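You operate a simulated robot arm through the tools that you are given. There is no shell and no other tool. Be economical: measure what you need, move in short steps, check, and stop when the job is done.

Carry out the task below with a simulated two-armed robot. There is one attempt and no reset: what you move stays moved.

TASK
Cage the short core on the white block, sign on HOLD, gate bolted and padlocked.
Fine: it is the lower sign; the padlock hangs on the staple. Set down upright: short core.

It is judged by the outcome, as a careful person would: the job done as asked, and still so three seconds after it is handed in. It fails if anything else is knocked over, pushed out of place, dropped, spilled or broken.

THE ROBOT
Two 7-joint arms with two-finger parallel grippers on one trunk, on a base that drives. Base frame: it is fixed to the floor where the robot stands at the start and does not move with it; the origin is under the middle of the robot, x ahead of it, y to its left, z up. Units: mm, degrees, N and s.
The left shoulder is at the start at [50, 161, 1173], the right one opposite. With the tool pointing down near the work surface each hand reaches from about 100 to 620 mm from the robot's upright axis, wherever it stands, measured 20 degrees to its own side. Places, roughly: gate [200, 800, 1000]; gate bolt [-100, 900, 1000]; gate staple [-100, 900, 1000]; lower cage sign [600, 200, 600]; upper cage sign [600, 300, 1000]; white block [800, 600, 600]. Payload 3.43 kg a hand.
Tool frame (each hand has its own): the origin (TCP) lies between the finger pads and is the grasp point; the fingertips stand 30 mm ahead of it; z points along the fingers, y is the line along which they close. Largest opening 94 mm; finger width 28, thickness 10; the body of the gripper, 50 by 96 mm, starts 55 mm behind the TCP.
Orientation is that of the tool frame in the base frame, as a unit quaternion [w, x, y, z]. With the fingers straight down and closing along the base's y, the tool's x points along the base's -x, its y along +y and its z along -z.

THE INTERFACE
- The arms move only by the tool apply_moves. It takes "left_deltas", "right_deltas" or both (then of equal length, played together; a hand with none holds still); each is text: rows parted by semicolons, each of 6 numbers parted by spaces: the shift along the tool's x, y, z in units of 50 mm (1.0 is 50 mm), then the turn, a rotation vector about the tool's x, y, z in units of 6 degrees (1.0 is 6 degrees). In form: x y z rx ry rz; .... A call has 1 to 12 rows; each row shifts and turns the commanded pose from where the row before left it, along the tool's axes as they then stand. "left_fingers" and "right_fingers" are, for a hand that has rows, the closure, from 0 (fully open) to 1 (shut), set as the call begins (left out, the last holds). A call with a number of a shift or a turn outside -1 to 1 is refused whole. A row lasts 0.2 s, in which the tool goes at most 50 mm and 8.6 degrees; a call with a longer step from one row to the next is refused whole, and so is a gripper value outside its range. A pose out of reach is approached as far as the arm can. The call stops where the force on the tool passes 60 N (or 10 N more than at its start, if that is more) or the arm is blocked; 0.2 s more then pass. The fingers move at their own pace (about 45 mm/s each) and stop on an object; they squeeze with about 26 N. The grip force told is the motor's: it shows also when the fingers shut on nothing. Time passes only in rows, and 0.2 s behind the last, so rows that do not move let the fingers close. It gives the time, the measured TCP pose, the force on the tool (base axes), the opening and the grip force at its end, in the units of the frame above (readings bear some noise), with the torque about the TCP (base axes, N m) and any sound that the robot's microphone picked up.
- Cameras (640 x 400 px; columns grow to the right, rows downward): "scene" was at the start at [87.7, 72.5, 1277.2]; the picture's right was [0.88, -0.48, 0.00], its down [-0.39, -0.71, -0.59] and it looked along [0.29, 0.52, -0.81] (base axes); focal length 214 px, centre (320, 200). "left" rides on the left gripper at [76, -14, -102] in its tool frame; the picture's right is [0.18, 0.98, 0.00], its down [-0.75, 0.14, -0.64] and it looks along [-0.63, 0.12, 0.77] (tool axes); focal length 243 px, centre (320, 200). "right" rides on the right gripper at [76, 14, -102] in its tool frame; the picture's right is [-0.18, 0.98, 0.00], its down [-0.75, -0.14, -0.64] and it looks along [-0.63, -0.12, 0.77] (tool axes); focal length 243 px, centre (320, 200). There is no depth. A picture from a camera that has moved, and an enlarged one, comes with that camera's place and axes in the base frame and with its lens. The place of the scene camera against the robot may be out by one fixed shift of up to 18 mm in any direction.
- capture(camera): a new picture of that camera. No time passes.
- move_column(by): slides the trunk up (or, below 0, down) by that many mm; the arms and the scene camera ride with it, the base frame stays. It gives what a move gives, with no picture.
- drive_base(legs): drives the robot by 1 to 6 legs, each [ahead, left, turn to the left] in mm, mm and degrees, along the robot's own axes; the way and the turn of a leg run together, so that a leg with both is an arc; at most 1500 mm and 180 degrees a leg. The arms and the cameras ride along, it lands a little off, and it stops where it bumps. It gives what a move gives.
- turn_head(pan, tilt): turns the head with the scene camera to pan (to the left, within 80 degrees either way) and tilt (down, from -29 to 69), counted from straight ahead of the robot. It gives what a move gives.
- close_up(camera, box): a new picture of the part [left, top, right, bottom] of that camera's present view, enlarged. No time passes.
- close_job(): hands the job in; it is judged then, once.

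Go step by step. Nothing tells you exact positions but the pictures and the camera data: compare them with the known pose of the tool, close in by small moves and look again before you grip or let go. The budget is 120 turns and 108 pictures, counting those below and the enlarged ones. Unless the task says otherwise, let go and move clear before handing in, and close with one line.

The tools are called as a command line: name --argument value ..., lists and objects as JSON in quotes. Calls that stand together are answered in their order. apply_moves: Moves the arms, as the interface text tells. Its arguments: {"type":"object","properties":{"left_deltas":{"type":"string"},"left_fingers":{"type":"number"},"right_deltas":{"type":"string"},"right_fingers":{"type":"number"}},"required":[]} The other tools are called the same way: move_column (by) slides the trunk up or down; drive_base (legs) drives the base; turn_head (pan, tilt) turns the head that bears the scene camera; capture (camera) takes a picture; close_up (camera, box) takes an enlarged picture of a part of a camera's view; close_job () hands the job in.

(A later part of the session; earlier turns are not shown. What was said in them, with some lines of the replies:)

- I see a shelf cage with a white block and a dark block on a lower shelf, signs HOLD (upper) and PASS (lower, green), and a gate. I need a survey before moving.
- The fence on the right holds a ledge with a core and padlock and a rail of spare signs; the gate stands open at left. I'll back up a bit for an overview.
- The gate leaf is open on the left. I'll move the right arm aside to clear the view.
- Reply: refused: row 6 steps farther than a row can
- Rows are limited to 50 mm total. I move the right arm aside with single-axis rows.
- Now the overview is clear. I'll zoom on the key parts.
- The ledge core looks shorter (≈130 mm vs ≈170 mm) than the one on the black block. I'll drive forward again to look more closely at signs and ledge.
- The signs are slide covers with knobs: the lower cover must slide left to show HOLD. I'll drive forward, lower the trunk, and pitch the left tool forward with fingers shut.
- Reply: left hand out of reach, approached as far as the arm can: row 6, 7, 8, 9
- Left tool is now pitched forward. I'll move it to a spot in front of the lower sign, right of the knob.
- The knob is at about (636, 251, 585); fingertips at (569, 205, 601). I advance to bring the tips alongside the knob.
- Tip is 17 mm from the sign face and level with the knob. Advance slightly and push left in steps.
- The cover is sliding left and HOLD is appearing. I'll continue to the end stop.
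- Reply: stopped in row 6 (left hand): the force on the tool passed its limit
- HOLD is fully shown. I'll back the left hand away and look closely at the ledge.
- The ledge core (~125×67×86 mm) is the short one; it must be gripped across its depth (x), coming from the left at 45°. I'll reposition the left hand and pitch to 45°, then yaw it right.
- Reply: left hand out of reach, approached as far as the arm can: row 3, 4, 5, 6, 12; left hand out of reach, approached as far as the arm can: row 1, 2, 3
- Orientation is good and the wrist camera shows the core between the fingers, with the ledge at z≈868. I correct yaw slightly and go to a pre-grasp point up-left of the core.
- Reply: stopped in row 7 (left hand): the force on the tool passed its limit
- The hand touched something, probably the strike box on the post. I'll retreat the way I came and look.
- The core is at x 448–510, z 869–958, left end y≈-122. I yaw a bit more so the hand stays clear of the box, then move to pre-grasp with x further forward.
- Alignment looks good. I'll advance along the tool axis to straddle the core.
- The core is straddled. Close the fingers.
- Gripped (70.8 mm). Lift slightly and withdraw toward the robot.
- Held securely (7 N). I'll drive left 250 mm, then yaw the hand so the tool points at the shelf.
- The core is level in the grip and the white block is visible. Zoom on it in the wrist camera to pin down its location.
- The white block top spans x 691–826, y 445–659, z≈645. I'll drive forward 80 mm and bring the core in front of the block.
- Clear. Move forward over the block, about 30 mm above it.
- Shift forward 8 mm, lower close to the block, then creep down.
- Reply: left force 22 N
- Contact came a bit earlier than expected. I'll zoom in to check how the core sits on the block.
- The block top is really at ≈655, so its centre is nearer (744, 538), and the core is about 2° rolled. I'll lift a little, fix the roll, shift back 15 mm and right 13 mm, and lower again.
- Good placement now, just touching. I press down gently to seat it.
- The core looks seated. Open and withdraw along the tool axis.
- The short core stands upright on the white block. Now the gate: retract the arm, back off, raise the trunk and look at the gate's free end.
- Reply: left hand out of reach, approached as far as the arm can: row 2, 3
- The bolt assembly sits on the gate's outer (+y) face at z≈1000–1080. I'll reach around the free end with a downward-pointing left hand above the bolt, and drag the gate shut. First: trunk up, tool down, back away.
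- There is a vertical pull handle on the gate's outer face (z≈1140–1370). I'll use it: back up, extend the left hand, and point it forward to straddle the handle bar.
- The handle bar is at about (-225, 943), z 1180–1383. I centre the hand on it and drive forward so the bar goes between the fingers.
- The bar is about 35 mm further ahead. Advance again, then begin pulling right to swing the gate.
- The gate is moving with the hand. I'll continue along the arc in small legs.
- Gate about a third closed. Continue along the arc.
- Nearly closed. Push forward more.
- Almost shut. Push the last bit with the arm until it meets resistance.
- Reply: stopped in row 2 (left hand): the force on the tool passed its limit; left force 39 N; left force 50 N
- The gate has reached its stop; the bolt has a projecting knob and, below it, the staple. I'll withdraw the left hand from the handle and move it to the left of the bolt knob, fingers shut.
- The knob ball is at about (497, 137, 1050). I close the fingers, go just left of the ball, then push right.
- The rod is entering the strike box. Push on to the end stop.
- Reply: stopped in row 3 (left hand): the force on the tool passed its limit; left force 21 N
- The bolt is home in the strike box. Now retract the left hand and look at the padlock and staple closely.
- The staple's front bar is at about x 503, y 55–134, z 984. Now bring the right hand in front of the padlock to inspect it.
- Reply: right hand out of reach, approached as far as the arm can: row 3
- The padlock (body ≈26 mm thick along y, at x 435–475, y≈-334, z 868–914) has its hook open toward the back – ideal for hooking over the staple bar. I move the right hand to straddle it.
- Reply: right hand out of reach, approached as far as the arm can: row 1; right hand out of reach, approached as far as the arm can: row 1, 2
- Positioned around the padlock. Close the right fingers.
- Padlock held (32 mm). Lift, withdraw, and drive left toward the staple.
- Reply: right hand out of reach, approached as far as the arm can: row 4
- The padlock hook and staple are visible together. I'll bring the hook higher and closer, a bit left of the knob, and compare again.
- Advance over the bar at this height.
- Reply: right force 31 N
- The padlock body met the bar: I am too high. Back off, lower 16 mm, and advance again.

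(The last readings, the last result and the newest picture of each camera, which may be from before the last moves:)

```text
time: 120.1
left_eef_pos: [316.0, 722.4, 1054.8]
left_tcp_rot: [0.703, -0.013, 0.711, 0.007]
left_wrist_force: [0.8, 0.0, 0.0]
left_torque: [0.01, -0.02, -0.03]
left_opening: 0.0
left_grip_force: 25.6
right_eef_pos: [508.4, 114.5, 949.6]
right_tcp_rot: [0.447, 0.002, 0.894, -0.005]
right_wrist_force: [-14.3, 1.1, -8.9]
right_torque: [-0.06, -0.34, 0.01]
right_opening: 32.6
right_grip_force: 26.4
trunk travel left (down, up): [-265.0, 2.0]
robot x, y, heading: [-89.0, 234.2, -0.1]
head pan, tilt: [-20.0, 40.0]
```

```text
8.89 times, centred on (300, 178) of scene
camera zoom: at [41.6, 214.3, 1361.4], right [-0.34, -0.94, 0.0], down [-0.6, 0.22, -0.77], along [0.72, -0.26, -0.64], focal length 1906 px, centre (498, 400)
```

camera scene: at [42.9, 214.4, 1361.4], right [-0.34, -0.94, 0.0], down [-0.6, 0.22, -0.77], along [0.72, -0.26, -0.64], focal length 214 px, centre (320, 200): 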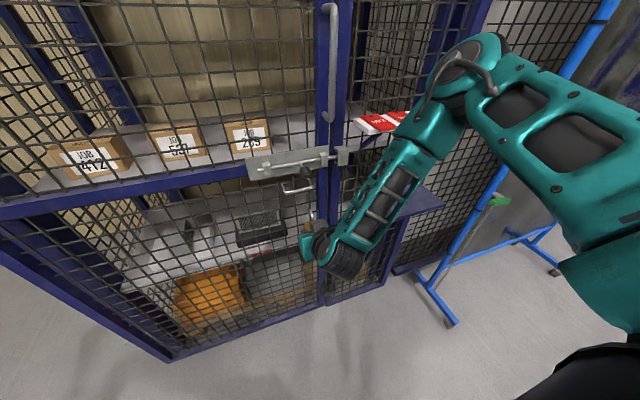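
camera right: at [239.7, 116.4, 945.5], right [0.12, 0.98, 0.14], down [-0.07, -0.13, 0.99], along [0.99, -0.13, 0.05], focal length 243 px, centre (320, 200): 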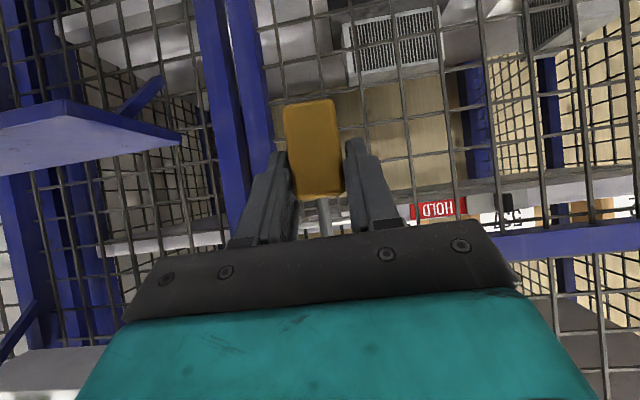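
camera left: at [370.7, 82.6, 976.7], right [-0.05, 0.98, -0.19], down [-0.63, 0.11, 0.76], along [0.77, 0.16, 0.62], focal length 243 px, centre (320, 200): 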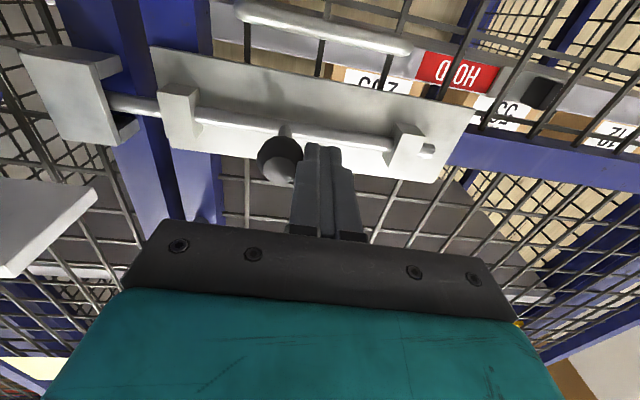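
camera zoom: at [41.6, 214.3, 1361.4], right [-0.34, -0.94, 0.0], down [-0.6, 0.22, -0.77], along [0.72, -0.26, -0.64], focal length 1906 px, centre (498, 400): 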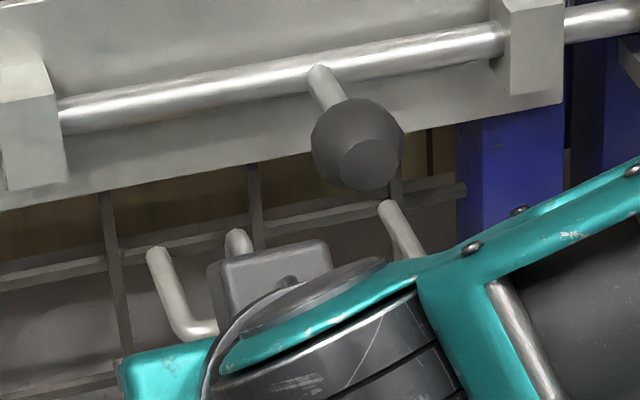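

I need a side view. I'll use the left wrist camera: bring the left hand nearer, pitch to 45° and yaw it to look along −y at the staple.

apply_moves --left_deltas "0.125 -0.8 0.21 0 0 0;0.125 -0.8 0.21 0 0 0;0.125 -0.8 0.21 0 0 0;0.125 -0.8 0.21 0 0 0;0.125 -0.8 0.21 0 0 0;0.125 -0.8 0.21 0 0 0;0 0 0 0 0.95 0;0 0 0 0 0.95 0;0 0 0 0 0.95 0;0 0 0 0 0.95 0;0 0 0 0 0.95 0;0 0 0 0 0.95 0"

apply_moves --left_deltas "0 0 0 0 0.95 0;0 0 0 0 0.95 0;0 0 0 1 0 1;0 0 0 1 0 1;0 0 0 1 0 1;0 0 0 1 0 1;0 0 0 1 0 1;0 0 0 1 0 1;0 0 0 1 0 1;0 0 0 1 0 1;0 0 0 1 0 1;0 0 0 1 0 1"

capture --camera "left"

```text
time: 122.7
left_eef_pos: [386.1, 483.8, 1018.8]
left_tcp_rot: [0.463, -0.014, 0.886, 0.003]
left_wrist_force: [-0.2, -0.3, 0.5]
left_torque: [0.03, 0.01, 0.02]
left_opening: 0.0
left_grip_force: 25.8
right_eef_pos: [509.7, 114.6, 950.9]
right_tcp_rot: [0.449, 0.002, 0.894, -0.005]
right_wrist_force: [-16.9, 2.0, -9.3]
right_torque: [0.0, -0.01, 0.1]
right_opening: 32.0
right_grip_force: 25.5
trunk travel left (down, up): [-265.0, 2.0]
robot x, y, heading: [-92.1, 236.7, 0.0]
head pan, tilt: [-20.0, 40.0]
```

```text
time: 125.3
left_eef_pos: [385.6, 484.3, 1018.1]
left_tcp_rot: [0.282, 0.61, 0.691, -0.264]
left_wrist_force: [0.2, -0.5, -0.1]
left_torque: [0.01, -0.02, 0.0]
left_opening: 0.0
left_grip_force: 25.7
right_eef_pos: [510.9, 114.2, 951.2]
right_tcp_rot: [0.449, 0.002, 0.894, -0.004]
right_wrist_force: [-16.6, 1.2, -9.1]
right_torque: [0.02, 0.03, 0.07]
right_opening: 32.1
right_grip_force: 25.6
trunk travel left (down, up): [-265.0, 2.0]
robot x, y, heading: [-91.2, 236.9, -0.1]
head pan, tilt: [-20.0, 40.0]
```

```text
12 pictures are left
camera left: at [358.2, 608.0, 1036.1], right [0.96, 0.24, -0.15], down [0.17, -0.05, 0.98], along [0.23, -0.97, -0.09], focal length 243 px, centre (320, 200)
```

left: 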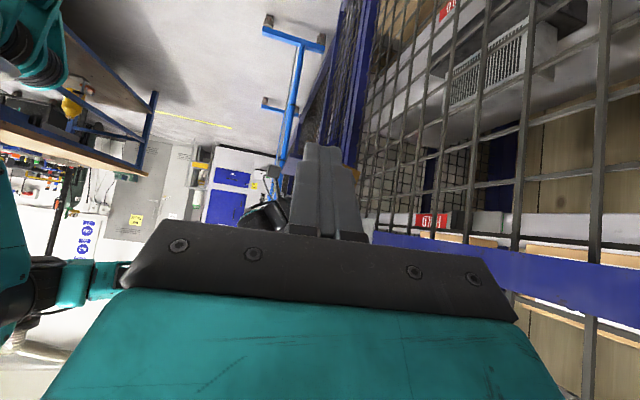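

The closed fingers block the view. Open them and move nearer.

apply_moves --left_deltas "-0.53 0.18 0.593 0 0 0;-0.53 0.18 0.593 0 0 0;-0.53 0.18 0.593 0 0 0;-0.53 0.18 0.593 0 0 0" --left_fingers 0

close_up --camera "left" --box '[230, 100, 430, 240]'

```text
time: 126.3
left_eef_pos: [441.3, 330.2, 1008.9]
left_tcp_rot: [0.282, 0.61, 0.693, -0.263]
left_wrist_force: [-0.3, 0.5, 0.5]
left_torque: [-0.02, -0.02, -0.02]
left_opening: 86.6
left_grip_force: 0.0
right_eef_pos: [509.8, 113.8, 952.2]
right_tcp_rot: [0.449, 0.003, 0.894, -0.005]
right_wrist_force: [-16.6, 0.7, -8.4]
right_torque: [0.1, -0.02, 0.2]
right_opening: 32.1
right_grip_force: 25.8
trunk travel left (down, up): [-265.0, 2.0]
robot x, y, heading: [-86.6, 236.8, 0.1]
head pan, tilt: [-20.0, 40.0]
```

```text
2.86 times, centred on (330, 170) of left
camera zoom: at [412.3, 454.6, 1027.4], right [0.96, 0.24, -0.15], down [0.17, -0.05, 0.98], along [0.23, -0.97, -0.09], focal length 693 px, centre (291, 286)
```

zoom: 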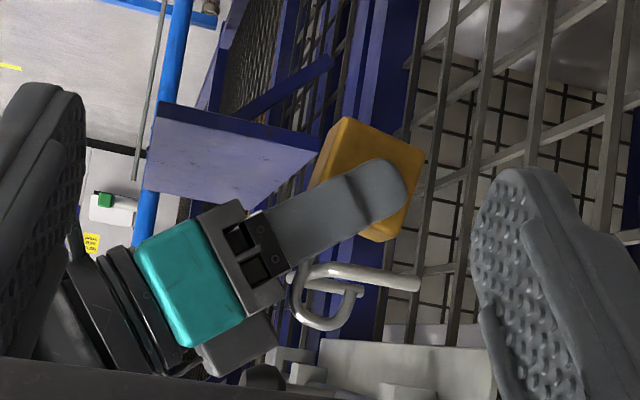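

The hook is over the bar: shackle leg in front, tip behind. Now lower about 18 mm so the crown rests on the bar.

apply_moves --right_deltas "0.168 0 0.076 0 0 0;0.168 0 0.076 0 0 0;0 0 0 0 0 0"

close_up --camera "left" --box '[280, 130, 400, 230]'

```text
time: 127.1
left_eef_pos: [440.2, 331.6, 1009.3]
left_tcp_rot: [0.281, 0.61, 0.692, -0.264]
left_wrist_force: [0.0, -0.9, 0.2]
left_torque: [0.02, -0.01, 0.0]
left_opening: 94.2
left_grip_force: 0.0
right_eef_pos: [506.5, 113.0, 935.0]
right_tcp_rot: [0.45, 0.004, 0.893, -0.006]
right_wrist_force: [0.2, -0.2, -0.9]
right_torque: [0.04, 0.05, 0.02]
right_opening: 31.8
right_grip_force: 25.8
trunk travel left (down, up): [-265.0, 2.0]
robot x, y, heading: [-85.9, 238.0, 0.0]
head pan, tilt: [-20.0, 40.0]
```

```text
4.00 times, centred on (340, 180) of left
camera zoom: at [413.0, 455.1, 1026.5], right [0.96, 0.24, -0.15], down [0.17, -0.05, 0.98], along [0.23, -0.97, -0.09], focal length 970 px, centre (240, 280)
```

zoom: 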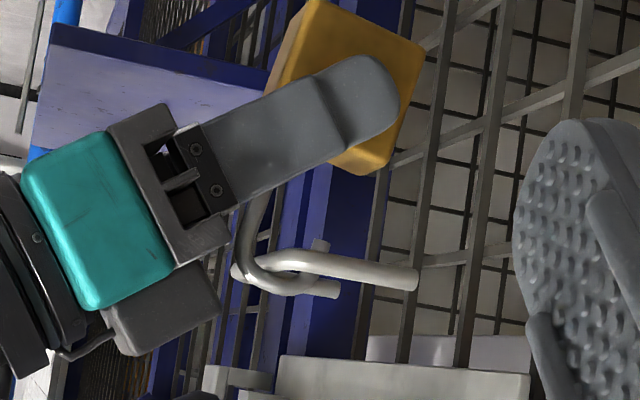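

The crown now rests on the bar (weight transferred) with the tip behind it. Release gently with a partial opening and check.

apply_moves --right_deltas "0 0 0 0 0 0;0 0 0 0 0 0;0 0 0 0 0 0;0 0 0 0 0 0;0 0 0 0 0 0" --right_fingers 0.4

close_up --camera "left" --box '[280, 130, 400, 230]'

```text
time: 128.3
left_eef_pos: [440.4, 330.9, 1008.4]
left_tcp_rot: [0.281, 0.61, 0.693, -0.263]
left_wrist_force: [-0.4, 0.1, 0.3]
left_torque: [-0.05, -0.01, -0.01]
left_opening: 94.1
left_grip_force: 0.1
right_eef_pos: [507.0, 112.5, 934.1]
right_tcp_rot: [0.448, 0.003, 0.894, -0.006]
right_wrist_force: [0.3, -0.1, 0.5]
right_torque: [-0.03, 0.01, 0.01]
right_opening: 56.4
right_grip_force: 0.0
trunk travel left (down, up): [-265.0, 2.0]
robot x, y, heading: [-90.3, 235.7, -0.1]
head pan, tilt: [-20.0, 40.0]
```

```text
4.00 times, centred on (340, 180) of left
camera zoom: at [412.8, 455.3, 1026.6], right [0.96, 0.24, -0.15], down [0.17, -0.05, 0.98], along [0.23, -0.97, -0.09], focal length 970 px, centre (240, 280)
```

zoom: 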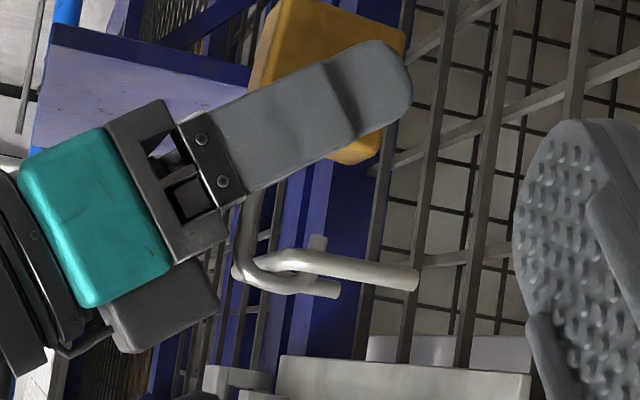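

It hangs on the bar by itself. Withdraw the right hand straight back, then check.

apply_moves --right_deltas "0.3 0 -0.4 0 0 0;0.3 0 -0.4 0 0 0;0.42 0 -0.56 0 0 0;0.54 0 -0.72 0 0 0;0.54 0 -0.72 0 0 0"

capture --camera "left"

close_up --camera "scene" --box '[260, 135, 380, 245]'

```text
time: 129.5
left_eef_pos: [441.3, 331.0, 1007.9]
left_tcp_rot: [0.282, 0.609, 0.694, -0.263]
left_wrist_force: [0.1, 0.4, 0.8]
left_torque: [-0.01, -0.02, 0.0]
left_opening: 94.0
left_grip_force: 0.0
right_eef_pos: [331.2, 114.9, 934.5]
right_tcp_rot: [0.449, 0.004, 0.893, -0.005]
right_wrist_force: [-0.4, 0.2, -0.3]
right_torque: [0.03, 0.0, 0.02]
right_opening: 56.6
right_grip_force: 0.0
trunk travel left (down, up): [-265.0, 2.0]
robot x, y, heading: [-86.8, 236.9, 0.1]
head pan, tilt: [-20.0, 40.0]
```

```text
8 pictures are left
camera left: at [412.6, 455.3, 1026.7], right [0.96, 0.24, -0.15], down [0.17, -0.05, 0.98], along [0.23, -0.97, -0.09], focal length 243 px, centre (320, 200)
```

left: 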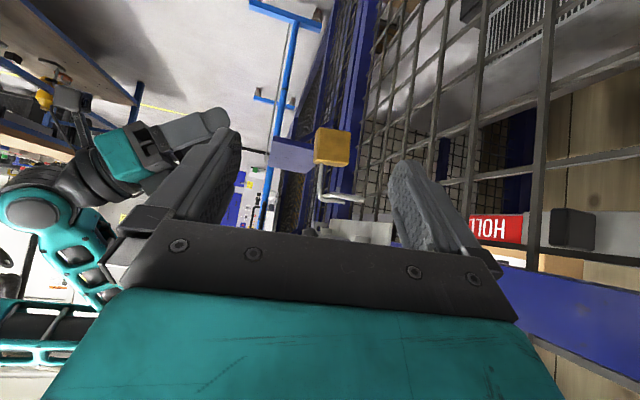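

```text
3.64 times, centred on (320, 190) of scene
camera zoom: at [42.4, 214.5, 1361.5], right [-0.34, -0.94, 0.0], down [-0.6, 0.22, -0.77], along [0.72, -0.26, -0.64], focal length 780 px, centre (320, 236)
```

zoom: 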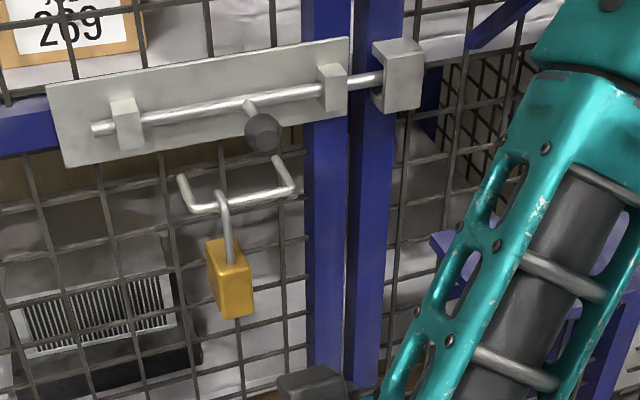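

The padlock hangs on the staple and the bolt is home. Drive back clear and do a final check.

drive_base --legs '[[-350, 0, 0]]'

turn_head --pan 0 --tilt 35

capture --camera "scene"

close_up --camera "scene" --box '[240, 110, 440, 250]'

```text
time: 131.8
left_eef_pos: [83.6, 329.3, 1008.5]
left_tcp_rot: [0.28, 0.612, 0.691, -0.264]
left_wrist_force: [0.4, 0.0, -0.2]
left_torque: [0.0, -0.04, -0.02]
left_opening: 94.0
left_grip_force: 0.1
right_eef_pos: [-26.1, 115.0, 933.9]
right_tcp_rot: [0.45, 0.006, 0.893, -0.006]
right_wrist_force: [0.0, 0.1, 0.8]
right_torque: [0.01, -0.01, 0.01]
right_opening: 56.7
right_grip_force: 0.1
trunk travel left (down, up): [-265.0, 2.0]
robot x, y, heading: [-445.0, 234.4, -0.4]
head pan, tilt: [-20.0, 40.0]
```

```text
time: 132.6
left_eef_pos: [83.7, 329.8, 1008.4]
left_tcp_rot: [0.281, 0.612, 0.691, -0.264]
left_wrist_force: [0.0, -1.0, 0.7]
left_torque: [-0.02, 0.0, 0.0]
left_opening: 94.3
left_grip_force: 0.1
right_eef_pos: [-25.8, 113.3, 933.6]
right_tcp_rot: [0.448, 0.006, 0.894, -0.006]
right_wrist_force: [0.8, 0.6, 0.4]
right_torque: [-0.02, 0.01, 0.0]
right_opening: 56.4
right_grip_force: 0.1
trunk travel left (down, up): [-265.0, 2.0]
robot x, y, heading: [-447.0, 234.8, -0.6]
head pan, tilt: [0.0, 35.0]
```

```text
6 pictures are left
camera scene: at [-306.4, 244.1, 1369.0], right [-0.01, -1.0, 0.0], down [-0.57, 0.0, -0.82], along [0.82, -0.01, -0.57], focal length 214 px, centre (320, 200)
```

scene: 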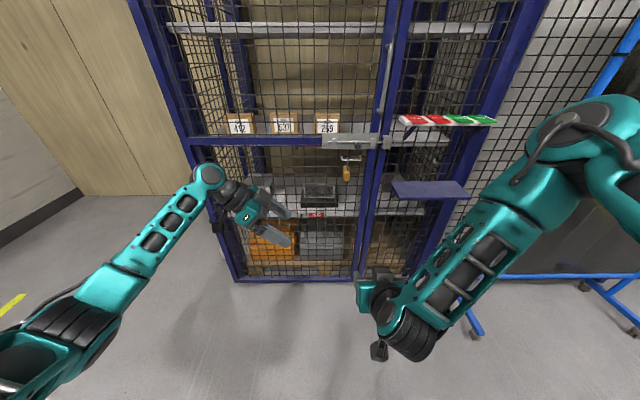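

```text
2.86 times, centred on (340, 180) of scene
camera zoom: at [-306.4, 244.1, 1369.0], right [-0.01, -1.0, 0.0], down [-0.57, 0.0, -0.82], along [0.82, -0.01, -0.57], focal length 613 px, centre (263, 257)
```

zoom: 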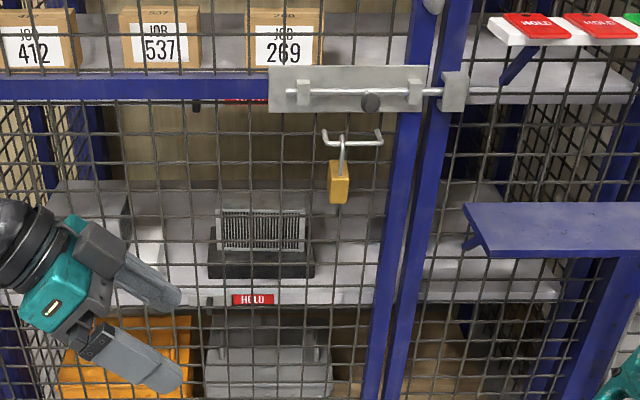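

The gate is closed and bolted, the padlock hangs on the staple, the lower sign reads HOLD, and the short core stands on the white block. Both hands are clear, so I'm handing the job in.

close_job

```text
The job is handed in.
```

The job is handed in: the short core is upright on the white block, the lower sign is on HOLD, the gate is shut with its bolt home, and the padlock hangs on the staple with its shackle left open.
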